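You operate a simulated robot arm through the tools that you are given. There is no shell and no other tool.

Carry out the task below with a simulated robot arm. There is one attempt and no reset: what you move stays moved.

TASK
Unclamp, jog the arm home, let its air out and lock it off.
Fine: home is the green mark; black arm switch back to A.

The check looks at the end state, three seconds after you hand in, the way a careful person would. Anything else that was tipped, shoved, dropped, spilled or broken makes it a failure.

THE ROBOT
A 7-joint arm with a two-finger parallel gripper, fixed in place. Base frame: the origin is at the foot of the arm, x ahead of it, y to its left, z up. Readings come in mm, degrees, newtons and seconds.
Its first joint turns from -149.0 to 149.0 degrees. Payload 3.43 kg.
Tool frame: the origin (TCP) lies between the finger pads and is the grasp point; the fingertips stand 30 mm ahead of it; z points along the fingers, y is the line along which they close. Largest opening 94 mm; finger width 28, thickness 10; the body of the gripper, 50 by 96 mm, starts 55 mm behind the TCP.
Orientation is that of the tool frame in the base frame, as [roll, pitch, yaw] about the fixed x, y, z axes, in that order (R = Rz(yaw) Ry(pitch) Rx(roll)). With the fingers straight down and closing along the base's y, the tool's x points along the base's -x, its y along +y and its z along -z.

THE INTERFACE
- The arm moves only by the tool step_arm. Its argument "targets" is a list of rows, each a list of 6 numbers: the shift along the tool's x, y, z in units of 100 mm (1.0 is 100 mm), then the turn, a rotation vector about the tool's x, y, z in units of 180 degrees (1.0 is 180 degrees). In form: [[tx, ty, tz, rx, ry, rz], ...]. A call has 1 to 20 rows; each row is the pose to reach, as a shift and turn from the pose commanded when the call began, along the tool's axes at that moment. "claw" is the opening, from 0 (shut) to 1 (fully open), set as the call begins (left out, the last holds). A call with a number of a shift or a turn outside -1 to 1 is refused whole. Rows are played at 5 a second. More than 50 mm and 8.6 degrees between two rows, or a gripper value outside its range, and nothing of the call is played. Where a pose cannot be reached the arm comes as near as it can. A force on the tool above 70 N (or 10 N above the force at the start of the call, whichever is more), or a blocked arm, ends the call early, and 0.2 s more pass. Each finger travels about 45 mm/s and halts on what it meets, pressing with about 21 N; the grip force reading is that of the motor and also rises with nothing between the fingers. The clock runs only during rows and for 0.2 s after the last one: add rows that repeat a pose to give the fingers time. The reply holds the time, the measured pose of the TCP, the force on the tool along the base axes, the opening and the grip force, in the units named above and with some noise, with the torque about the TCP (base axes, N m) and any sound that the robot's microphone picked up.
- Cameras (640 x 400 px; columns grow to the right, rows downward): "scene" is fixed at [416.3, -661.3, 1493.5]; the picture's right is [0.99, -0.14, 0.00], its down [-0.05, -0.36, -0.93] and it looks along [0.14, 0.92, -0.36] (base axes); focal length 375 px, centre (320, 200). "wrist" rides on the gripper at [76, 14, -103] in the tool frame; the picture's right is [-0.18, 0.98, 0.00], its down [-0.75, -0.14, -0.64] and it looks along [-0.63, -0.12, 0.77] (tool axes); focal length 243 px, centre (320, 200). There is no depth. A picture from a camera that has moved, and an enlarged one, comes with that camera's place and axes in the base frame and with its lens. The place of the scene camera against the robot may be out by one fixed shift of up to 25 mm in any direction.
- camera(camera): a new picture of that camera. The clock stands still meanwhile.
- zoom(camera, box): a new picture of the part [left, top, right, bottom] of that camera's present view, enlarged. The clock stands still meanwhile.
- finish_job(): hands the job in; it is judged then, once.

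Places have to be worked out from the pictures, the camera data and where the tool is seen. Open the gripper and draw the arm clear of the work before you hand the job in, unless the task says otherwise.

The tools are called after "Emit:" as name(argument=value, ...) on one line, values as JSON. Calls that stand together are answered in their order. step_arm: Moves the arm, as the interface text tells. Its arguments: {"type":"object","properties":{"targets":{"type":"array"},"claw":{"type":"number"}},"required":["targets"]} The other tools are called the same way: camera (camera) takes a picture; zoom (camera, box) takes an enlarged picture of a part of a camera's view; finish_job () hands the job in.

At the start:

```text
t: 0.0
tcp_pos: [349.2, 924.0, 1168.3]
tcp_rot: [-179.9, 0.1, 180.0]
force: [0.2, -1.1, -0.9]
torque: [0.02, -0.01, 0.0]
gripper_width: 94.0
grip_force: 0.0
```

scene: 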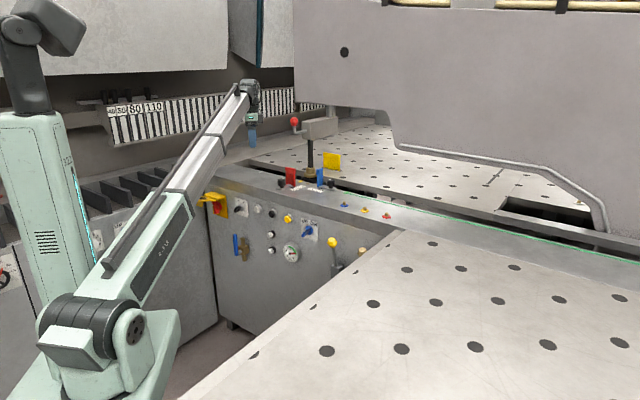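
wrist: 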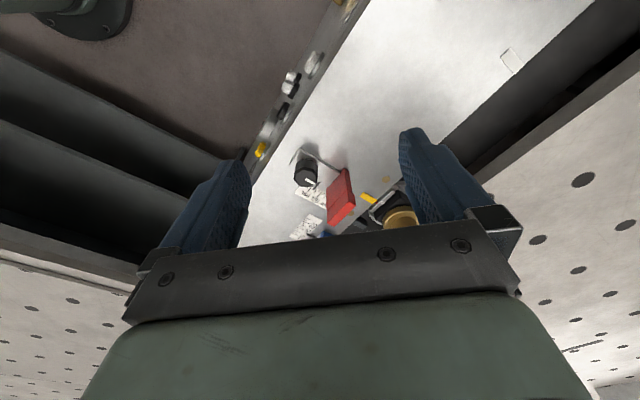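

I begin by looking closely at the panel, since the starting pictures show many controls and I need to identify them.

Emit:
zoom(camera="scene", box=[190, 160, 350, 270])

Emit:
zoom(camera="scene", box=[260, 90, 420, 230])

Emit:
zoom(camera="wrist", box=[220, 0, 440, 240])

Emit:
zoom(camera="scene", box=[270, 160, 350, 210])

Emit:
zoom(camera="scene", box=[100, 80, 340, 160])

```text
3.64 times, centred on (270, 215) of scene
camera zoom: at [416.3, -661.3, 1493.5], right [0.99, -0.14, 0.0], down [-0.05, -0.36, -0.93], along [0.14, 0.92, -0.36], focal length 1364 px, centre (502, 146)
```

zoom: 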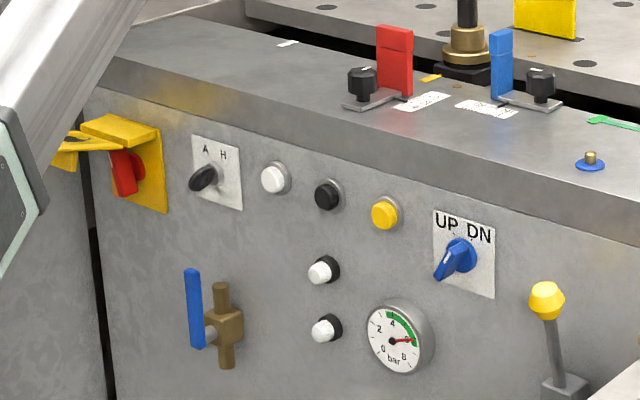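

```text
2.86 times, centred on (340, 160) of scene
camera zoom: at [416.3, -661.3, 1493.5], right [0.99, -0.14, 0.0], down [-0.05, -0.36, -0.93], along [0.14, 0.92, -0.36], focal length 1072 px, centre (263, 314)
```

zoom: 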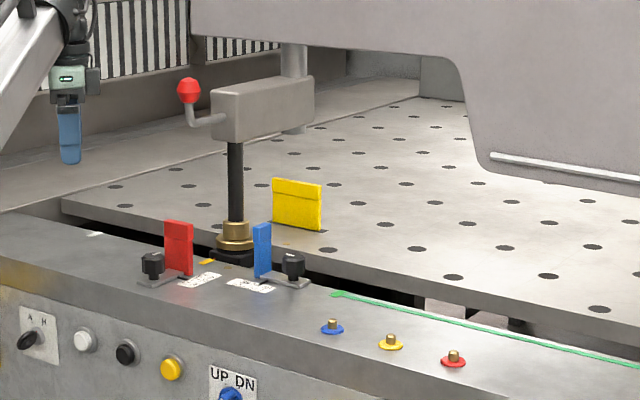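

```text
1.67 times, centred on (330, 120) of wrist
camera zoom: at [271.7, 938.1, 1271.9], right [0.18, 0.98, 0.0], down [0.75, -0.14, 0.64], along [0.63, -0.12, -0.77], focal length 404 px, centre (303, 333)
```

zoom: 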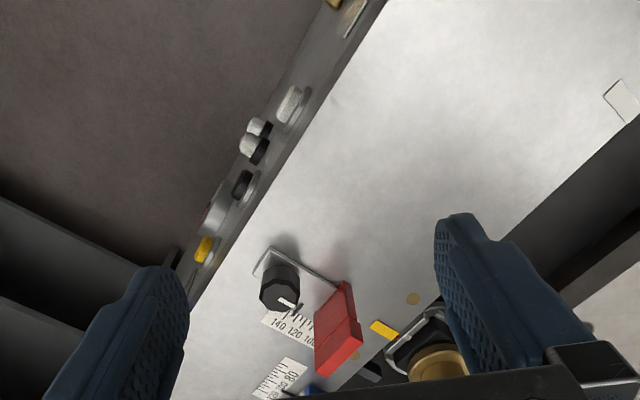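

```text
8.00 times, centred on (310, 185) of scene
camera zoom: at [416.3, -661.3, 1493.5], right [0.99, -0.14, 0.0], down [-0.05, -0.36, -0.93], along [0.14, 0.92, -0.36], focal length 3002 px, centre (400, 320)
```

zoom: 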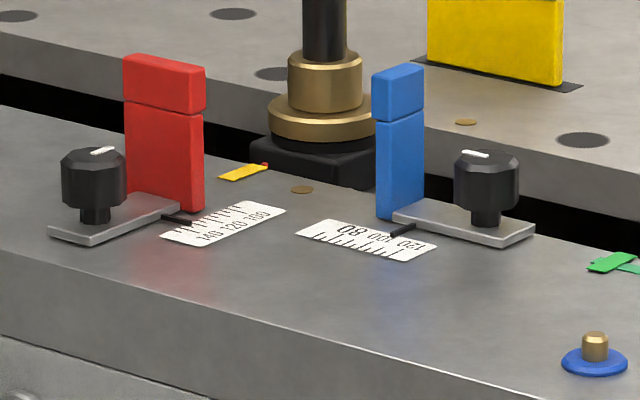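

```text
2.67 times, centred on (220, 120) of scene
camera zoom: at [416.3, -661.3, 1493.5], right [0.99, -0.14, 0.0], down [-0.05, -0.36, -0.93], along [0.14, 0.92, -0.36], focal length 1000 px, centre (587, 413)
```

zoom: 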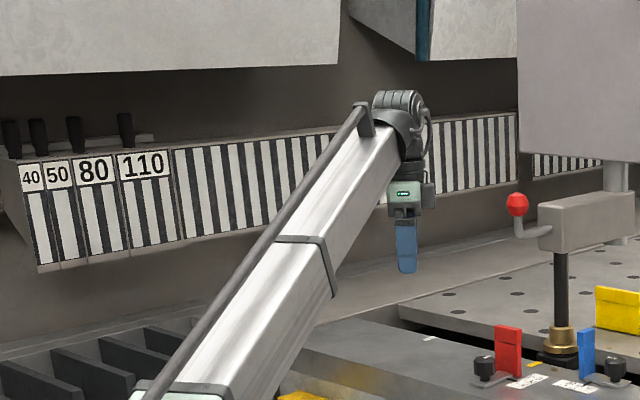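

The panel holds a yellow/red isolator, a black A/H switch, push buttons, an air valve, a gauge, a blue UP/DN switch and a yellow-knobbed lever. I zoom in on each of these and on the rest of the machine.

Emit:
zoom(camera="scene", box=[190, 180, 250, 220])

Emit:
zoom(camera="scene", box=[225, 185, 305, 235])

Emit:
zoom(camera="scene", box=[225, 220, 305, 270])

Emit:
zoom(camera="scene", box=[290, 210, 370, 270])

Emit:
zoom(camera="scene", box=[330, 180, 410, 230])

Emit:
zoom(camera="scene", box=[270, 90, 360, 190])

Emit:
zoom(camera="scene", box=[370, 0, 640, 120])

Emit:
zoom(camera="scene", box=[390, 120, 640, 270])

Emit:
zoom(camera="scene", box=[0, 160, 260, 400])

```text
10.00 times, centred on (220, 200) of scene
camera zoom: at [416.3, -661.3, 1493.5], right [0.99, -0.14, 0.0], down [-0.05, -0.36, -0.93], along [0.14, 0.92, -0.36], focal length 3752 px, centre (1320, 200)
```

zoom: 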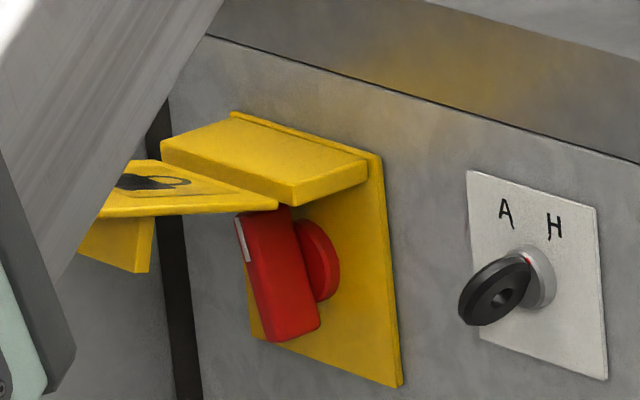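

```text
8.00 times, centred on (265, 210) of scene
camera zoom: at [416.3, -661.3, 1493.5], right [0.99, -0.14, 0.0], down [-0.05, -0.36, -0.93], along [0.14, 0.92, -0.36], focal length 3002 px, centre (760, 120)
```

zoom: 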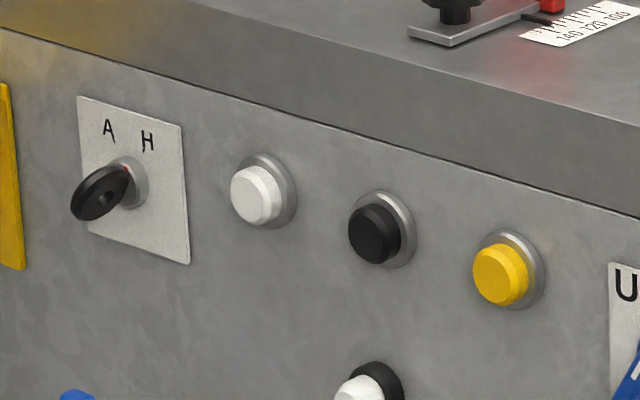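

```text
8.00 times, centred on (265, 245) of scene
camera zoom: at [416.3, -661.3, 1493.5], right [0.99, -0.14, 0.0], down [-0.05, -0.36, -0.93], along [0.14, 0.92, -0.36], focal length 3002 px, centre (760, -160)
```

zoom: 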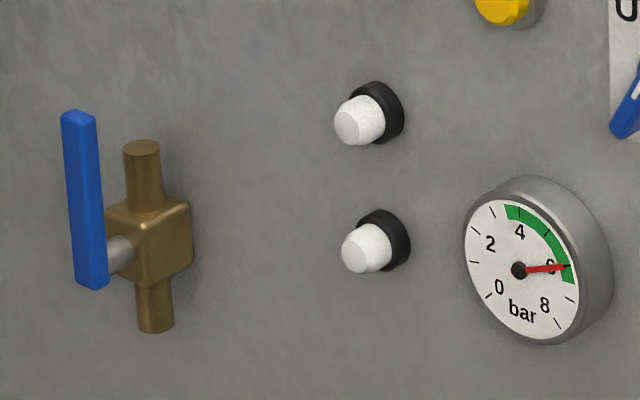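

```text
6.67 times, centred on (330, 240) of scene
camera zoom: at [416.3, -661.3, 1493.5], right [0.99, -0.14, 0.0], down [-0.05, -0.36, -0.93], along [0.14, 0.92, -0.36], focal length 2501 px, centre (253, -67)
```

zoom: 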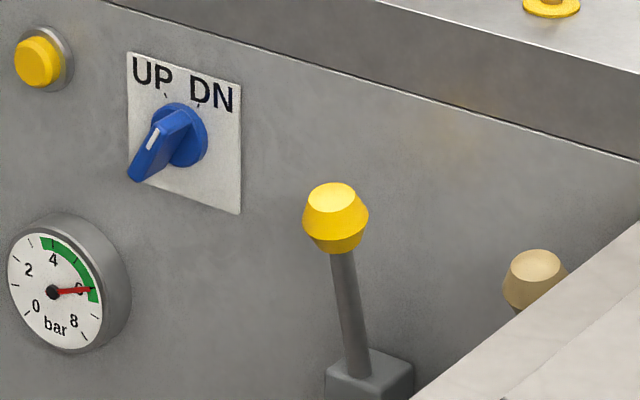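

```text
8.00 times, centred on (370, 205) of scene
camera zoom: at [416.3, -661.3, 1493.5], right [0.99, -0.14, 0.0], down [-0.05, -0.36, -0.93], along [0.14, 0.92, -0.36], focal length 3002 px, centre (-80, 160)
```

zoom: 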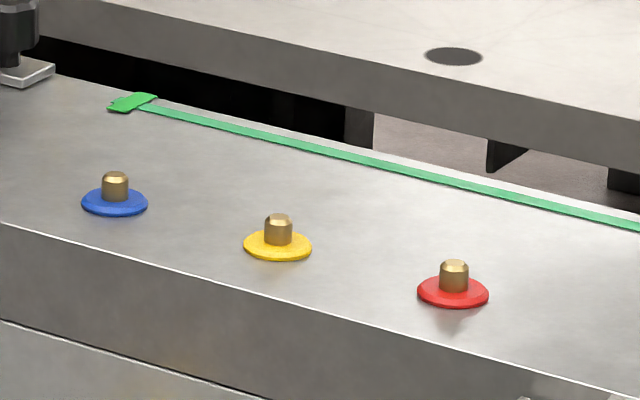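

```text
4.00 times, centred on (315, 140) of scene
camera zoom: at [416.3, -661.3, 1493.5], right [0.99, -0.14, 0.0], down [-0.05, -0.36, -0.93], along [0.14, 0.92, -0.36], focal length 1501 px, centre (340, 440)
```

zoom: 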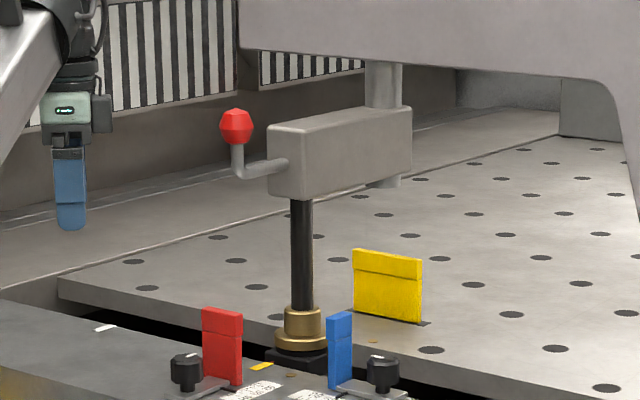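

```text
2.37 times, centred on (505, 60) of scene
camera zoom: at [416.3, -661.3, 1493.5], right [0.99, -0.14, 0.0], down [-0.05, -0.36, -0.93], along [0.14, 0.92, -0.36], focal length 889 px, centre (-118, 532)
```

zoom: 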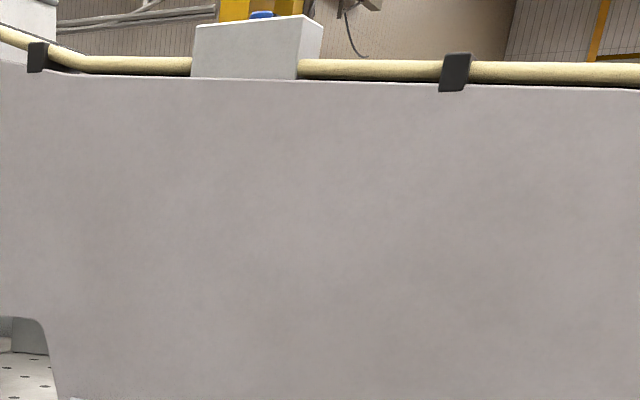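

```text
2.56 times, centred on (515, 195) of scene
camera zoom: at [416.3, -661.3, 1493.5], right [0.99, -0.14, 0.0], down [-0.05, -0.36, -0.93], along [0.14, 0.92, -0.36], focal length 960 px, centre (-179, 213)
```

zoom: 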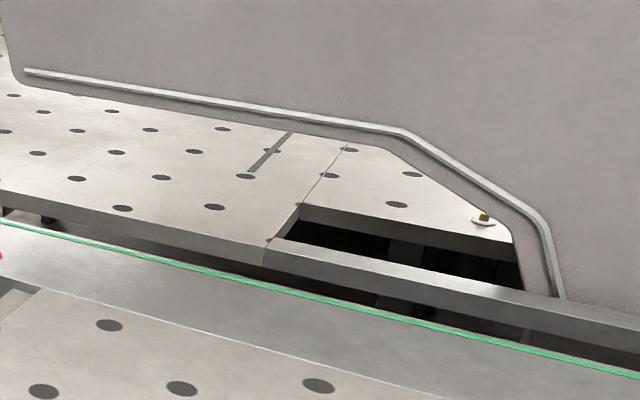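

```text
1.67 times, centred on (130, 280) of scene
camera zoom: at [416.3, -661.3, 1493.5], right [0.99, -0.14, 0.0], down [-0.05, -0.36, -0.93], along [0.14, 0.92, -0.36], focal length 625 px, centre (637, 67)
```

zoom: 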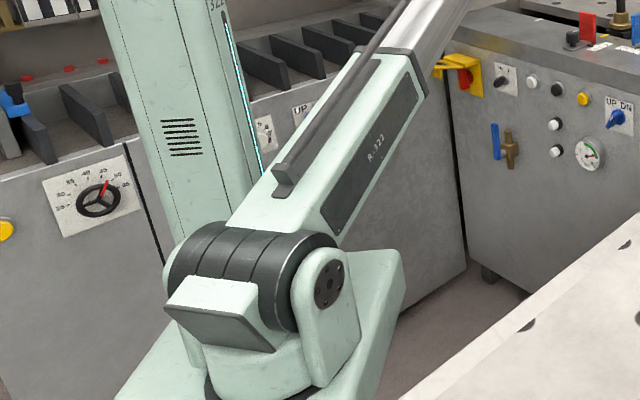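

The panel face seems to run at about 45° to the base axes along x+y ≈ 1270, facing the robot. I pull the tool back to a freer place, so I can turn it to face the panel and look with the wrist camera.

Emit:
step_arm(targets=[[-0.2, -0.4, 0, 0, 0, 0], [-0.4, -0.8, 0, 0, 0, 0], [-0.5, -1, 0, 0, 0, 0]])

Emit:
camera(camera="wrist")

```text
t: 0.8
tcp_pos: [397.8, 824.0, 1170.3]
tcp_rot: [-179.9, -0.1, -179.9]
force: [1.1, 0.5, -0.1]
torque: [-0.05, -0.03, -0.03]
gripper_width: 93.9
grip_force: 0.0
```

```text
taken
camera wrist: at [321.7, 838.0, 1273.4], right [0.18, 0.98, 0.0], down [0.75, -0.14, 0.64], along [0.63, -0.12, -0.77], focal length 243 px, centre (320, 200)
```

wrist: 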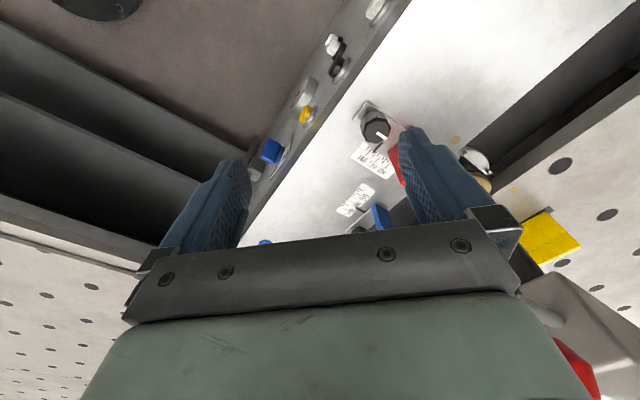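

The wrist view shows the machine arm with its red ball close on the right, so I move further away from it toward the base before turning the tool.

Emit:
step_arm(targets=[[0.0, -0.5, 0, 0, 0, 0], [0.0, -1, 0, 0, 0, 0]])

Emit:
step_arm(targets=[[0.0, -0.5, 0, 0, 0, 0], [0.0, -1, 0, 0, 0, 0]])

Emit:
camera(camera="wrist")

Emit:
camera(camera="scene")

```text
t: 1.4
tcp_pos: [394.5, 729.4, 1169.9]
tcp_rot: [179.9, 0.0, 179.9]
force: [-0.6, 0.0, -0.1]
torque: [-0.02, -0.01, -0.01]
gripper_width: 94.1
grip_force: 0.0
```

```text
t: 2.0
tcp_pos: [398.5, 631.8, 1152.6]
tcp_rot: [179.1, 0.5, -180.0]
force: [-0.1, 0.6, -0.2]
torque: [0.01, 0.01, 0.01]
gripper_width: 93.9
grip_force: 0.0
out of reach, approached as far as the arm can: row 2
```

```text
taken
camera wrist: at [320.4, 644.5, 1256.4], right [0.18, 0.98, 0.02], down [0.75, -0.15, 0.65], along [0.64, -0.11, -0.76], focal length 243 px, centre (320, 200)
```

wrist: 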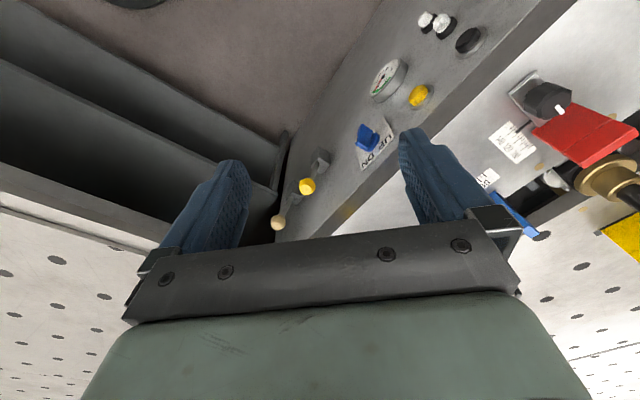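

```text
taken
```

scene: 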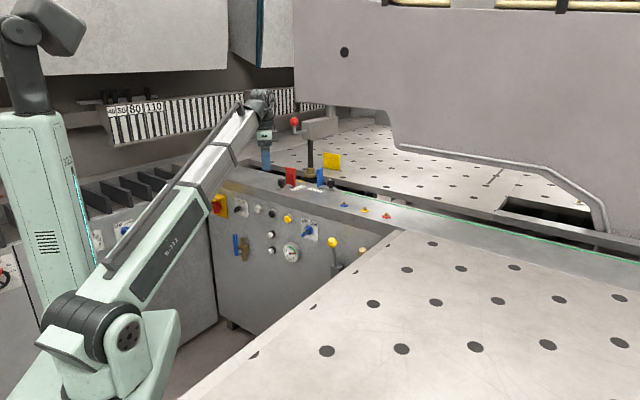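

The tool is at (398, 632, 1153), well above the panel strip and clear of the machine arm. Now I turn the tool to point horizontally at the panel, with the camera on top, while shifting +x 100 mm.

Emit:
step_arm(targets=[[-0.056, 0, 0, -0.0311, 0.0129, 0.0311], [-0.111, 0, 0, -0.0622, 0.0258, 0.0622], [-0.167, 0, 0, -0.0933, 0.0387, 0.0933], [-0.222, 0, 0, -0.1244, 0.0516, 0.1244], [-0.278, 0, 0, -0.1556, 0.0644, 0.1556], [-0.333, 0, 0, -0.1867, 0.0773, 0.1867], [-0.389, 0, 0, -0.2178, 0.0902, 0.2178], [-0.444, 0, 0, -0.2489, 0.1031, 0.2489], [-0.5, 0, 0, -0.28, 0.116, 0.28], [-0.556, 0, 0, -0.3111, 0.1289, 0.3111], [-0.611, 0, 0, -0.3422, 0.1418, 0.3422], [-0.667, 0, 0, -0.3733, 0.1547, 0.3733], [-0.722, 0, 0, -0.4044, 0.1676, 0.4044], [-0.778, 0, 0, -0.4356, 0.1804, 0.4356], [-0.833, 0, 0, -0.4667, 0.1933, 0.4667], [-0.889, 0, 0, -0.4978, 0.2062, 0.4978], [-0.944, 0, 0, -0.5289, 0.2191, 0.5289], [-1, 0, 0, -0.56, 0.232, 0.56]])

Emit:
camera(camera="wrist")

Emit:
camera(camera="scene")

```text
t: 5.8
tcp_pos: [556.1, 586.3, 1147.1]
tcp_rot: [53.6, -88.7, 176.7]
force: [-1.4, 0.2, 0.1]
torque: [0.04, -0.04, -0.07]
gripper_width: 94.1
grip_force: 0.0
out of reach, approached as far as the arm can: row 17, 18
```

```text
taken
camera wrist: at [499.4, 498.5, 1222.5], right [0.76, -0.63, -0.17], down [-0.5, -0.4, -0.76], along [0.41, 0.66, -0.62], focal length 243 px, centre (320, 200)
```

wrist: 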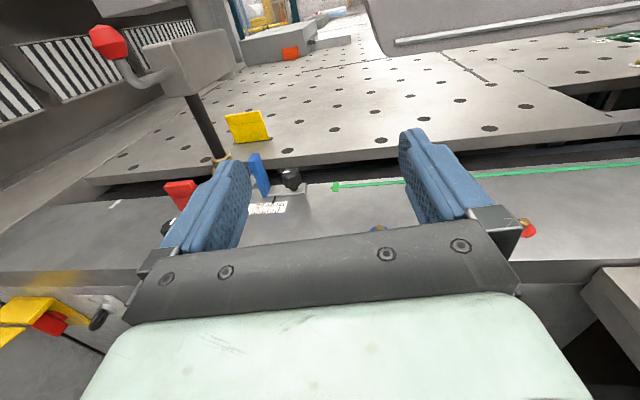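

```text
taken
```

scene: 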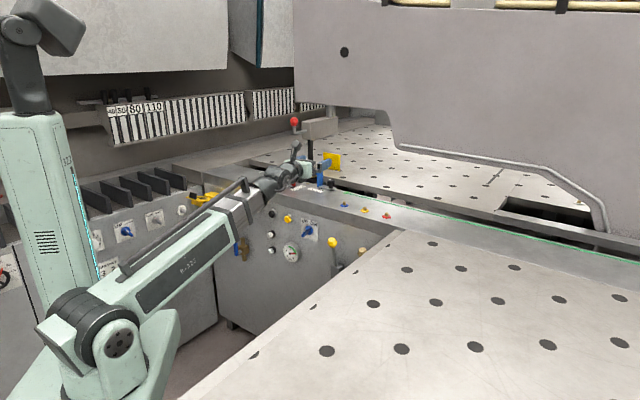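

The tool now faces the machine at (556, 586, 1147). I zoom into the wrist picture to read the machine arm, the marks and the panel.

Emit:
zoom(camera="wrist", box=[60, 10, 300, 160])

Emit:
zoom(camera="wrist", box=[180, 100, 420, 240])

Emit:
zoom(camera="wrist", box=[0, 180, 240, 400])

Emit:
zoom(camera="scene", box=[60, 180, 220, 290])

Emit:
zoom(camera="scene", box=[260, 100, 380, 200])

```text
2.67 times, centred on (180, 85) of wrist
camera zoom: at [499.4, 498.5, 1222.5], right [0.76, -0.63, -0.17], down [-0.5, -0.4, -0.76], along [0.41, 0.66, -0.62], focal length 647 px, centre (693, 507)
```

zoom: 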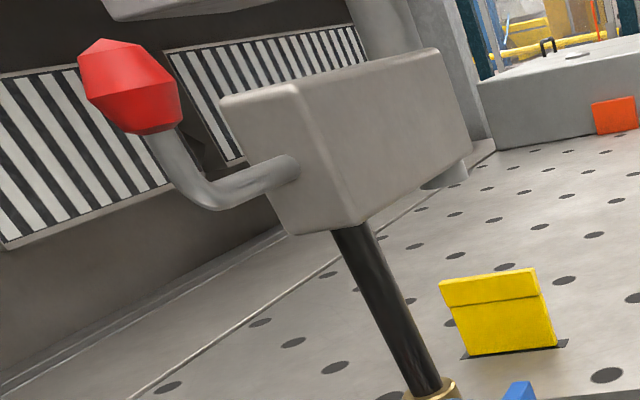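

```text
2.67 times, centred on (300, 170) of wrist
camera zoom: at [499.4, 498.5, 1222.5], right [0.76, -0.63, -0.17], down [-0.5, -0.4, -0.76], along [0.41, 0.66, -0.62], focal length 647 px, centre (373, 280)
```

zoom: 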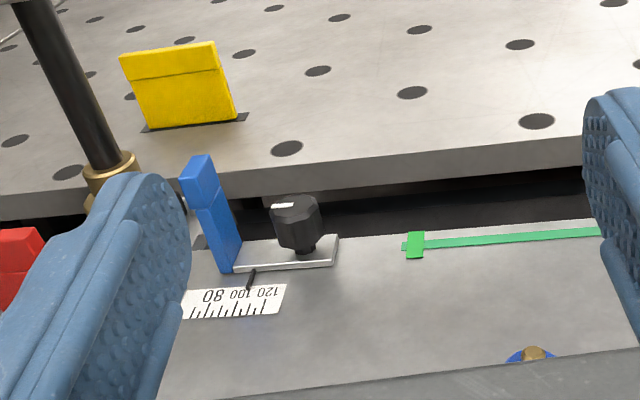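

```text
1.82 times, centred on (120, 290) of wrist
camera zoom: at [499.4, 498.5, 1222.5], right [0.76, -0.63, -0.17], down [-0.5, -0.4, -0.76], along [0.41, 0.66, -0.62], focal length 441 px, centre (684, 36)
```

zoom: 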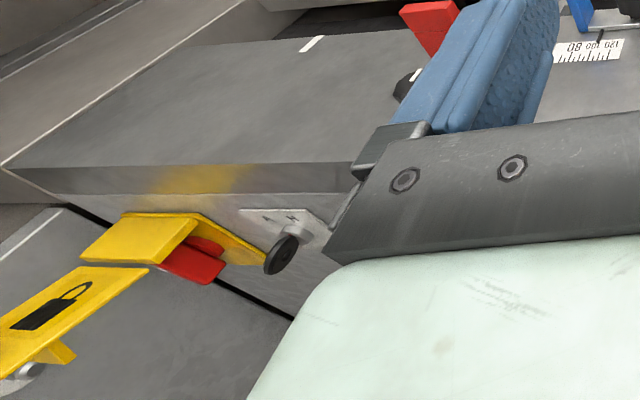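

```text
3.64 times, centred on (140, 235) of scene
camera zoom: at [416.3, -661.3, 1493.5], right [0.99, -0.14, 0.0], down [-0.05, -0.36, -0.93], along [0.14, 0.92, -0.36], focal length 1364 px, centre (974, 73)
```

zoom: 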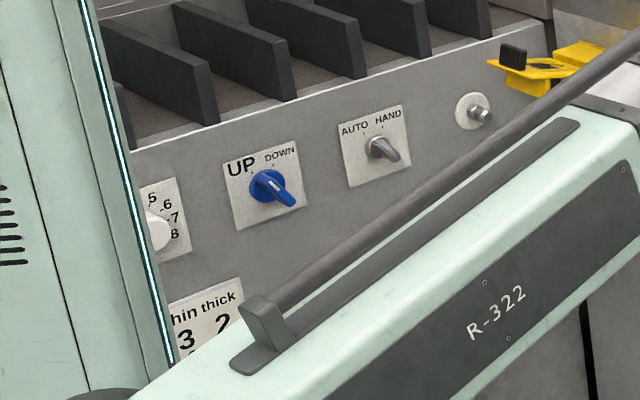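

```text
4.00 times, centred on (320, 150) of scene
camera zoom: at [416.3, -661.3, 1493.5], right [0.99, -0.14, 0.0], down [-0.05, -0.36, -0.93], along [0.14, 0.92, -0.36], focal length 1501 px, centre (320, 400)
```

zoom: 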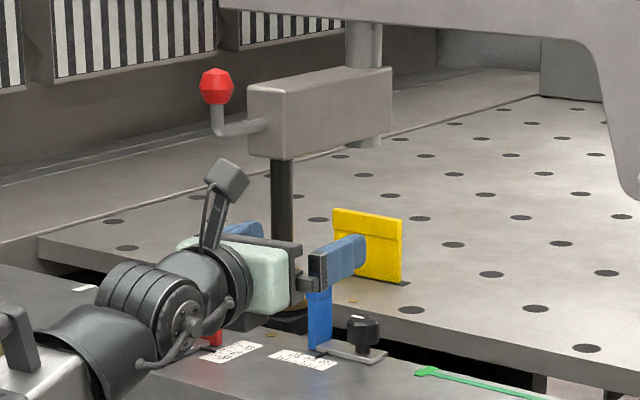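

The panel runs along (1,-1) in the base frame, so its normal points toward (-0.71,-0.71). I see a yellow isolator with a red handle and a yellow flap carrying a padlock symbol. I back off and lower the tool to see the panel front closer, correcting the yaw to 45°.

Emit:
step_arm(targets=[[-0.33, 0, -0.33, -0.01, 0, 0], [-0.66, 0, -0.66, -0.02, 0, 0], [-1, 0, -1, -0.0294, 0, 0]])

Emit:
step_arm(targets=[[-0.45, -0.45, 0, 0, 0, 0], [-0.9, -0.9, 0, 0, 0, 0]])

Emit:
camera(camera="wrist")

Emit:
camera(camera="scene")

```text
t: 6.6
tcp_pos: [537.3, 511.7, 1048.1]
tcp_rot: [29.3, -89.1, -162.4]
force: [0.2, -0.1, 0.1]
torque: [0.01, 0.01, 0.02]
gripper_width: 94.1
grip_force: 0.1
out of reach, approached as far as the arm can: row 1, 2, 3
```

```text
refused: row 1 steps farther than a row can; nothing moved
```

```text
taken
camera wrist: at [474.4, 426.6, 1122.9], right [0.72, -0.67, -0.18], down [-0.53, -0.37, -0.76], along [0.45, 0.64, -0.62], focal length 243 px, centre (320, 200)
```

wrist: 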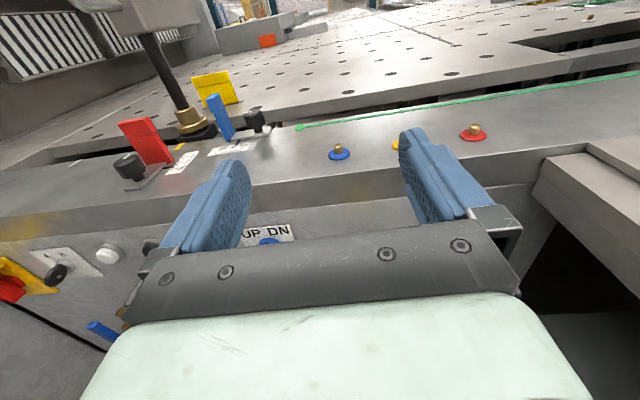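

```text
taken
```

scene: 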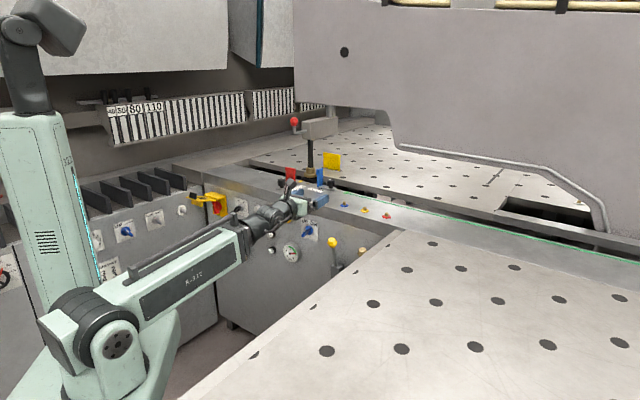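

The arm's inner reach with a level tool seems to be about 740 mm radius, leaving about 160 mm to the panel. I go down and to the left along the panel towards the isolator, keeping outside that radius.

Emit:
step_arm(targets=[[-0.33, -0.33, 0.02, 0, 0, 0], [-0.66, -0.66, 0.04, 0, 0, 0], [-1, -1, 0.06, 0, 0, 0]])

Emit:
step_arm(targets=[[-0.2, -0.33, 0, 0, 0, 0], [-0.4, -0.66, 0, 0, 0, 0], [-0.6, -1, 0, 0, 0, 0]])

Emit:
camera(camera="wrist")

```text
t: 7.4
tcp_pos: [471.9, 589.9, 947.7]
tcp_rot: [32.7, -88.9, -165.8]
force: [1.8, 0.0, 0.1]
torque: [-0.02, 0.0, 0.01]
gripper_width: 93.8
grip_force: 0.1
out of reach, approached as far as the arm can: row 1
```

```text
t: 8.2
tcp_pos: [395.7, 659.4, 887.7]
tcp_rot: [28.9, -88.9, -162.0]
force: [-0.7, -0.6, -0.1]
torque: [0.01, 0.01, -0.01]
gripper_width: 93.9
grip_force: 0.1
```

```text
taken
camera wrist: at [335.1, 574.0, 963.8], right [0.72, -0.67, -0.18], down [-0.53, -0.37, -0.76], along [0.45, 0.64, -0.62], focal length 243 px, centre (320, 200)
```

wrist: 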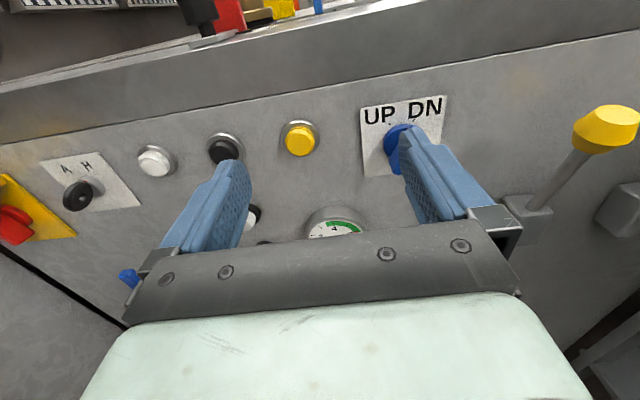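

Now I have a good view of the panel: A/H switch, white, black and yellow buttons, UP/DN switch and the yellow lever. I continue left to look at the isolator.

Emit:
step_arm(targets=[[0, -0.45, 0, 0, 0, 0], [0, -0.9, 0, 0, 0, 0], [0, -1, 0, 0, 0, 0]])

Emit:
zoom(camera="wrist", box=[0, 60, 320, 260])

Emit:
step_arm(targets=[[0, -0.45, 0, 0, 0, 0], [0, -0.9, 0, 0, 0, 0], [0, -1, 0, 0, 0, 0]])

Emit:
camera(camera="wrist")

Emit:
zoom(camera="wrist", box=[0, 60, 320, 260])

```text
t: 9.0
tcp_pos: [325.9, 727.6, 888.2]
tcp_rot: [29.3, -89.0, -162.6]
force: [-0.3, 0.0, 0.3]
torque: [0.0, 0.02, -0.02]
gripper_width: 93.9
grip_force: 0.0
```

```text
2.00 times, centred on (160, 160) of wrist
camera zoom: at [264.2, 642.8, 963.9], right [0.72, -0.67, -0.18], down [-0.53, -0.37, -0.76], along [0.45, 0.64, -0.62], focal length 485 px, centre (640, 280)
```

zoom: 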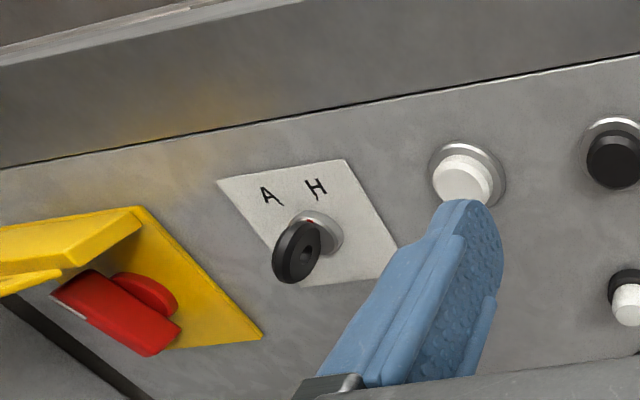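

```text
t: 9.8
tcp_pos: [250.2, 796.7, 885.5]
tcp_rot: [30.4, -89.0, -163.4]
force: [0.1, -0.2, 0.3]
torque: [0.01, 0.02, 0.0]
gripper_width: 94.1
grip_force: 0.0
```

```text
taken
camera wrist: at [189.8, 711.8, 961.5], right [0.72, -0.67, -0.18], down [-0.53, -0.37, -0.76], along [0.45, 0.64, -0.62], focal length 243 px, centre (320, 200)
```

wrist: 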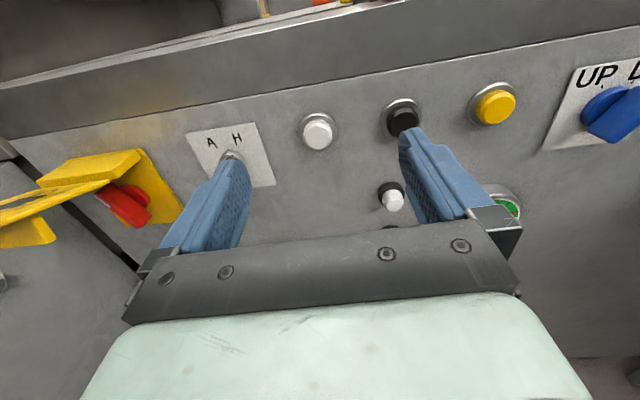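

```text
2.00 times, centred on (160, 160) of wrist
camera zoom: at [189.8, 711.8, 961.5], right [0.72, -0.67, -0.18], down [-0.53, -0.37, -0.76], along [0.45, 0.64, -0.62], focal length 485 px, centre (640, 280)
```

zoom: 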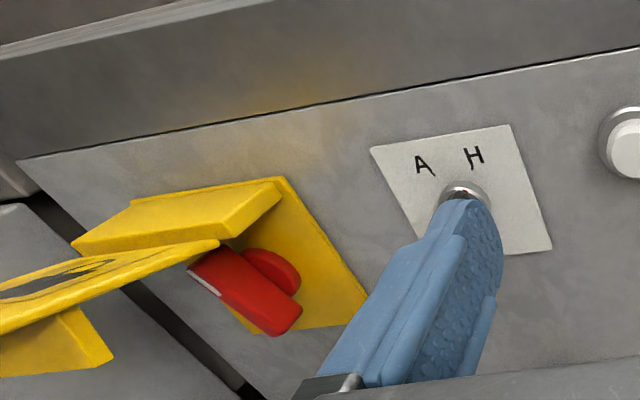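

The black A/H key works out to about (258, 980, 831) and the white button about (349, 912, 853), so the panel plane is near x+y≈1280. I go a little further left and up to look at the isolator and the padlock flap.

Emit:
step_arm(targets=[[0.25, -0.4, -0.1, 0, 0, 0], [0.5, -0.8, -0.2, 0, 0, 0], [0.6, -1, -0.3, 0, 0, 0]])

Emit:
camera(camera="wrist")

Emit:
zoom(camera="wrist", box=[80, 60, 320, 220])

Emit:
zoom(camera="scene", box=[160, 170, 260, 240])

```text
t: 10.6
tcp_pos: [158.1, 842.9, 946.3]
tcp_rot: [32.1, -89.0, -165.4]
force: [-0.4, 0.2, 0.9]
torque: [-0.01, 0.0, -0.01]
gripper_width: 93.9
grip_force: 0.1
```

```text
taken
camera wrist: at [96.7, 756.8, 1021.6], right [0.72, -0.67, -0.17], down [-0.53, -0.37, -0.76], along [0.45, 0.64, -0.62], focal length 243 px, centre (320, 200)
```

wrist: 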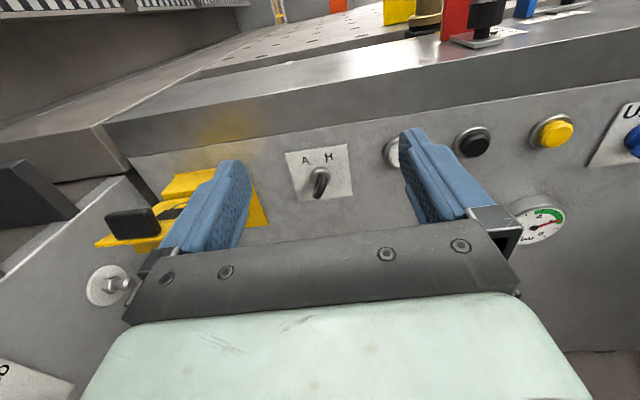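

```text
2.50 times, centred on (200, 140) of wrist
camera zoom: at [96.7, 756.8, 1021.6], right [0.72, -0.67, -0.17], down [-0.53, -0.37, -0.76], along [0.45, 0.64, -0.62], focal length 606 px, centre (620, 350)
```

zoom: 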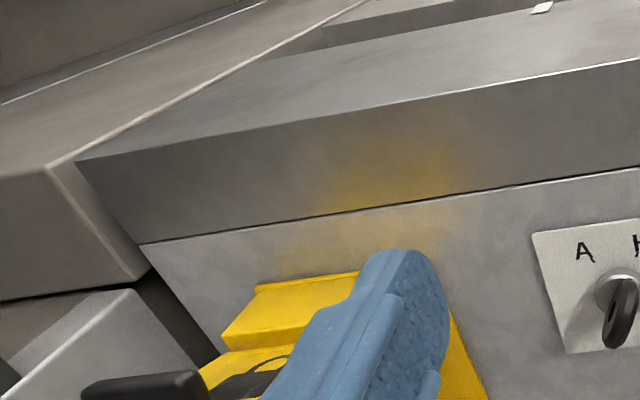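

```text
5.71 times, centred on (210, 205) of scene
camera zoom: at [416.3, -661.3, 1493.5], right [0.99, -0.14, 0.0], down [-0.05, -0.36, -0.93], along [0.14, 0.92, -0.36], focal length 2144 px, centre (949, 171)
```

zoom: 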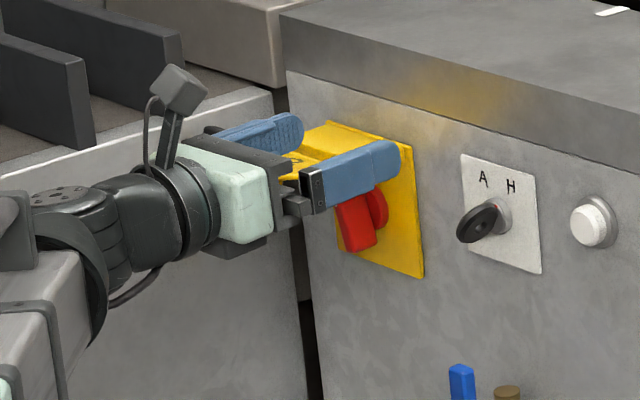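

Now the camera is nearly in front of the key. I zoom on it and on the flap with its black grip.

Emit:
zoom(camera="wrist", box=[270, 130, 370, 210])

Emit:
zoom(camera="wrist", box=[60, 150, 280, 320])

Emit:
zoom(camera="wrist", box=[480, 80, 640, 260])

Emit:
zoom(camera="wrist", box=[380, 0, 640, 100])

```text
5.00 times, centred on (320, 170) of wrist
camera zoom: at [96.7, 756.8, 1021.6], right [0.72, -0.67, -0.17], down [-0.53, -0.37, -0.76], along [0.45, 0.64, -0.62], focal length 1213 px, centre (320, 350)
```

zoom: 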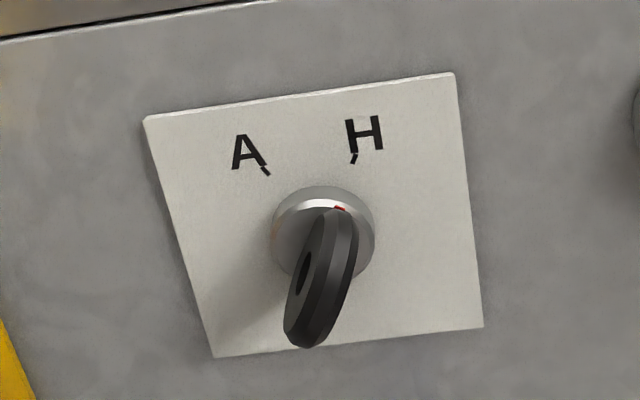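

```text
2.35 times, centred on (170, 235) of wrist
camera zoom: at [96.7, 756.8, 1021.6], right [0.72, -0.67, -0.17], down [-0.53, -0.37, -0.76], along [0.45, 0.64, -0.62], focal length 571 px, centre (673, 118)
```

zoom: 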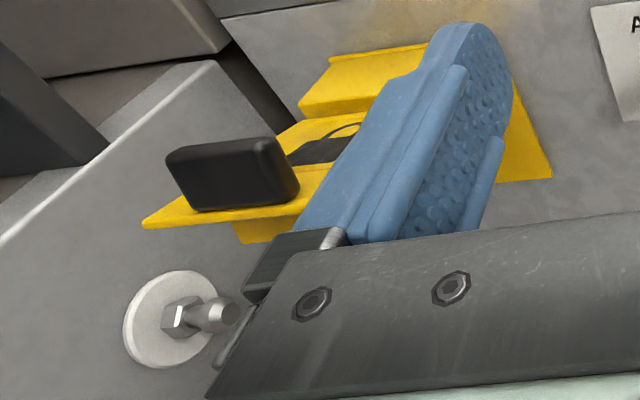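

```text
2.22 times, centred on (560, 170) of wrist
camera zoom: at [96.7, 756.8, 1021.6], right [0.72, -0.67, -0.17], down [-0.53, -0.37, -0.76], along [0.45, 0.64, -0.62], focal length 539 px, centre (-213, 267)
```

zoom: 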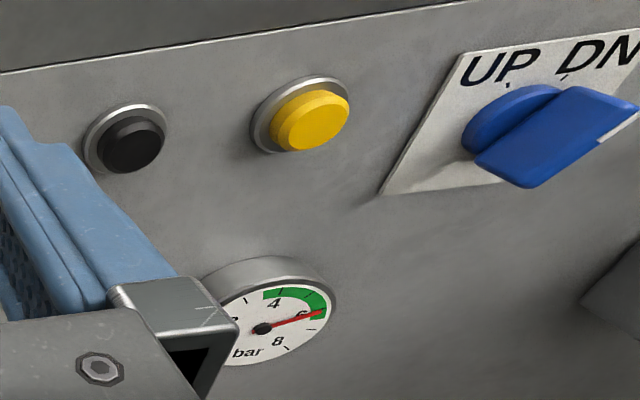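

```text
2.46 times, centred on (510, 50) of wrist
camera zoom: at [96.7, 756.8, 1021.6], right [0.72, -0.67, -0.17], down [-0.53, -0.37, -0.76], along [0.45, 0.64, -0.62], focal length 597 px, centre (-148, 569)
```

zoom: 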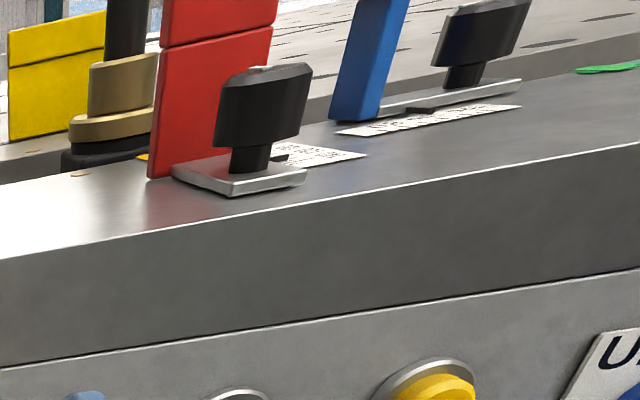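

The red mark on the black key shows it is at H now, so hand mode is already selected. I raise the tool and go further left for an unobstructed view of the isolator flap.

Emit:
step_arm(targets=[[0.3, -0.35, -0.1, 0, 0, 0], [0.6, -0.7, -0.2, 0, 0, 0], [0.8, -1, -0.3, 0, 0, 0]])

Emit:
camera(camera="wrist")

Emit:
zoom(camera="wrist", box=[130, 100, 330, 240])

```text
t: 11.4
tcp_pos: [63.5, 891.6, 1026.1]
tcp_rot: [30.6, -89.0, -163.6]
force: [-0.1, 0.6, -0.8]
torque: [-0.02, 0.02, -0.01]
gripper_width: 93.9
grip_force: 0.0
```

```text
taken
camera wrist: at [2.4, 805.6, 1102.0], right [0.72, -0.67, -0.18], down [-0.53, -0.37, -0.76], along [0.45, 0.64, -0.62], focal length 243 px, centre (320, 200)
```

wrist: 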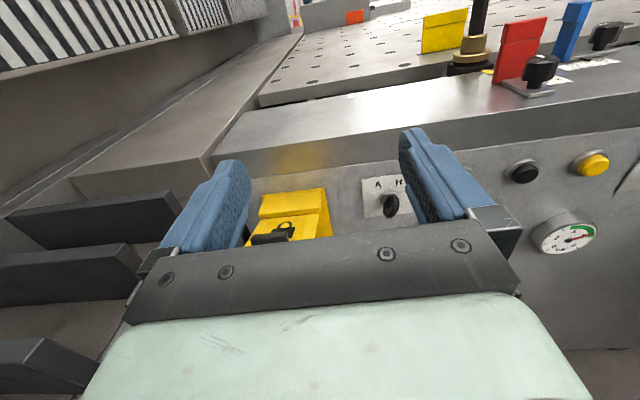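

```text
2.86 times, centred on (230, 170) of wrist
camera zoom: at [2.4, 805.6, 1102.0], right [0.72, -0.67, -0.18], down [-0.53, -0.37, -0.76], along [0.45, 0.64, -0.62], focal length 693 px, centre (577, 286)
```

zoom: 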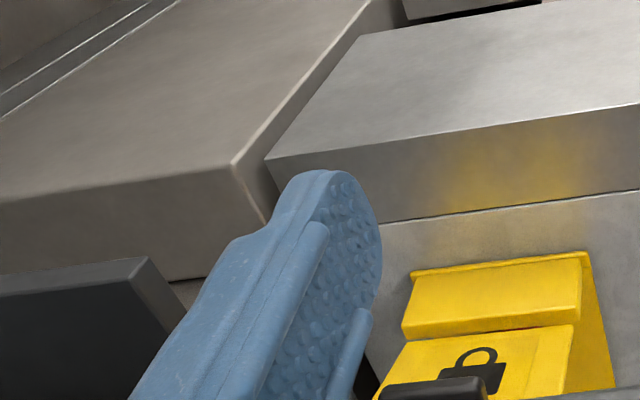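

The flap is a plate hinged along the isolator housing, standing out about 150 mm, with a black grip at its outer end near (62, 1002, 905); the red handle is about (144, 1094, 805). I now go right to inspect the rest of the panel and the yellow levers.

Emit:
step_arm(targets=[[-0.1, 0.45, 0, 0, 0, 0], [-0.2, 0.9, 0, 0, 0, 0], [-0.2, 1, 0, 0, 0, 0]])

Emit:
step_arm(targets=[[-0.1, 0.45, 0, 0, 0, 0], [-0.2, 0.9, 0, 0, 0, 0], [-0.2, 1, 0, 0, 0, 0]])

Emit:
step_arm(targets=[[-0.1, 0.45, 0, 0, 0, 0], [-0.2, 0.9, 0, 0, 0, 0], [-0.2, 1, 0, 0, 0, 0]])

Emit:
camera(camera="wrist")

Emit:
step_arm(targets=[[-0.1, 0.45, 0, 0, 0, 0], [-0.2, 0.9, 0, 0, 0, 0], [-0.2, 1, 0, 0, 0, 0]])

Emit:
step_arm(targets=[[-0.1, 0.45, 0, 0, 0, 0], [-0.2, 0.9, 0, 0, 0, 0], [-0.2, 1, 0, 0, 0, 0]])

Emit:
camera(camera="wrist")

```text
t: 12.2
tcp_pos: [136.7, 819.5, 1008.1]
tcp_rot: [29.3, -89.0, -162.4]
force: [0.3, 0.3, -0.3]
torque: [-0.02, -0.05, 0.01]
gripper_width: 93.7
grip_force: 0.0
```

```text
t: 13.0
tcp_pos: [211.8, 751.6, 989.5]
tcp_rot: [29.2, -89.0, -162.3]
force: [-0.1, -0.6, -0.1]
torque: [-0.01, 0.01, 0.02]
gripper_width: 93.9
grip_force: 0.1
```

```text
t: 13.8
tcp_pos: [281.8, 685.6, 966.6]
tcp_rot: [29.3, -88.9, -162.4]
force: [-0.4, -0.8, 0.0]
torque: [0.02, -0.01, 0.0]
gripper_width: 94.1
grip_force: 0.0
```

```text
taken
camera wrist: at [219.8, 600.3, 1041.8], right [0.72, -0.67, -0.18], down [-0.53, -0.37, -0.76], along [0.45, 0.64, -0.62], focal length 243 px, centre (320, 200)
```

wrist: 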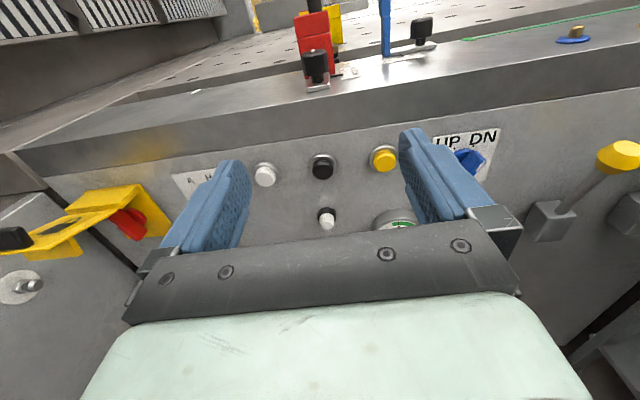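

```text
t: 14.6
tcp_pos: [359.2, 621.0, 948.0]
tcp_rot: [29.4, -88.9, -162.7]
force: [-0.5, -0.3, 0.7]
torque: [-0.03, -0.04, 0.02]
gripper_width: 93.8
grip_force: 0.1
out of reach, approached as far as the arm can: row 3
```

```text
t: 15.4
tcp_pos: [442.3, 577.2, 924.8]
tcp_rot: [29.0, -89.0, -162.0]
force: [-0.3, 0.3, 0.4]
torque: [-0.01, 0.01, 0.03]
gripper_width: 93.9
grip_force: 0.0
out of reach, approached as far as the arm can: row 1, 2, 3
```

```text
taken
camera wrist: at [380.6, 492.8, 1000.5], right [0.72, -0.67, -0.18], down [-0.53, -0.37, -0.76], along [0.45, 0.64, -0.62], focal length 243 px, centre (320, 200)
```

wrist: 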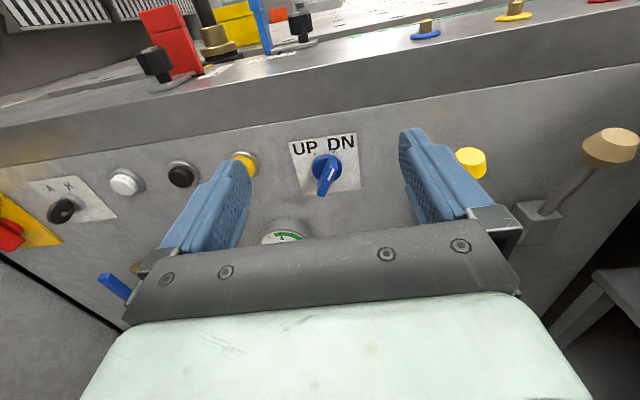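

Emit:
zoom(camera="wrist", box=[280, 120, 380, 200])

Emit:
zoom(camera="wrist", box=[440, 80, 640, 280])

Emit:
zoom(camera="wrist", box=[120, 0, 340, 110])

Emit:
zoom(camera="scene", box=[180, 180, 270, 240])

Emit:
zoom(camera="scene", box=[285, 90, 345, 135])

```text
5.00 times, centred on (330, 160) of wrist
camera zoom: at [380.6, 492.8, 1000.5], right [0.72, -0.67, -0.18], down [-0.53, -0.37, -0.76], along [0.45, 0.64, -0.62], focal length 1213 px, centre (270, 400)
```

zoom: 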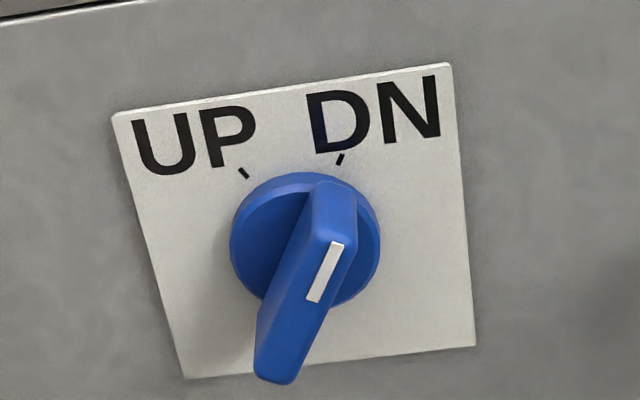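

```text
2.00 times, centred on (540, 180) of wrist
camera zoom: at [380.6, 492.8, 1000.5], right [0.72, -0.67, -0.18], down [-0.53, -0.37, -0.76], along [0.45, 0.64, -0.62], focal length 485 px, centre (-120, 240)
```

zoom: 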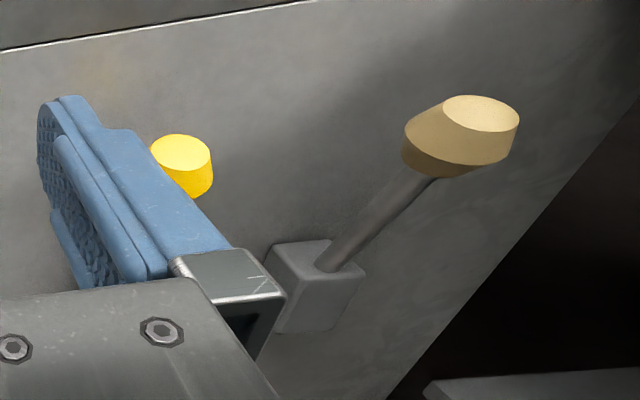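

```text
2.91 times, centred on (230, 55) of wrist
camera zoom: at [380.6, 492.8, 1000.5], right [0.72, -0.67, -0.18], down [-0.53, -0.37, -0.76], along [0.45, 0.64, -0.62], focal length 706 px, centre (582, 622)
```

zoom: 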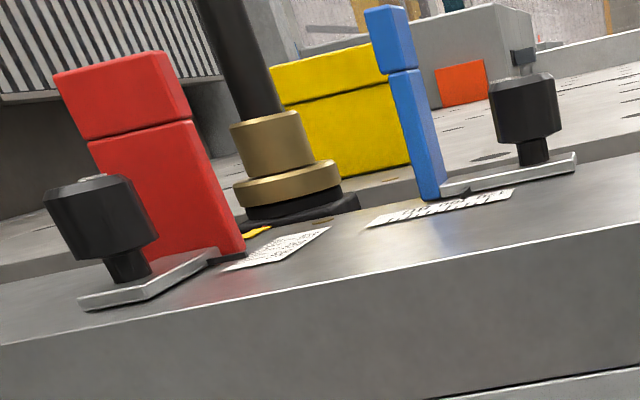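

```text
6.67 times, centred on (225, 210) of scene
camera zoom: at [416.3, -661.3, 1493.5], right [0.99, -0.14, 0.0], down [-0.05, -0.36, -0.93], along [0.14, 0.92, -0.36], focal length 2501 px, centre (953, 133)
```

zoom: 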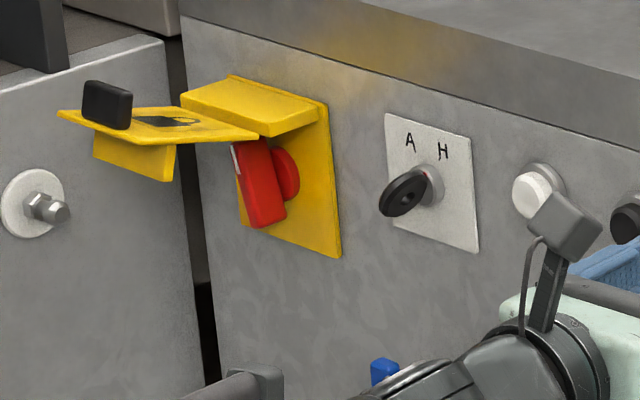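

```text
8.89 times, centred on (315, 112) of scene
camera zoom: at [416.3, -661.3, 1493.5], right [0.99, -0.14, 0.0], down [-0.05, -0.36, -0.93], along [0.14, 0.92, -0.36], focal length 3335 px, centre (364, 978)
```

zoom: 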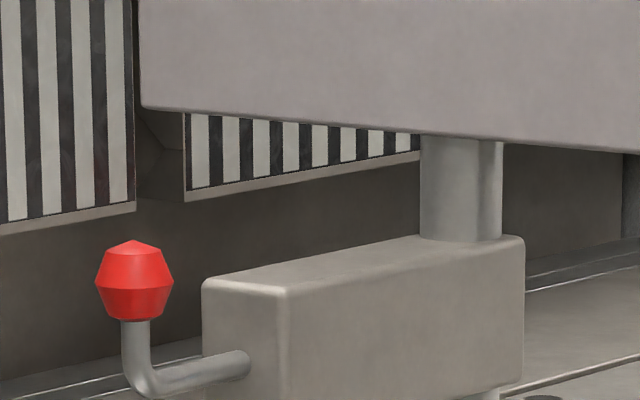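

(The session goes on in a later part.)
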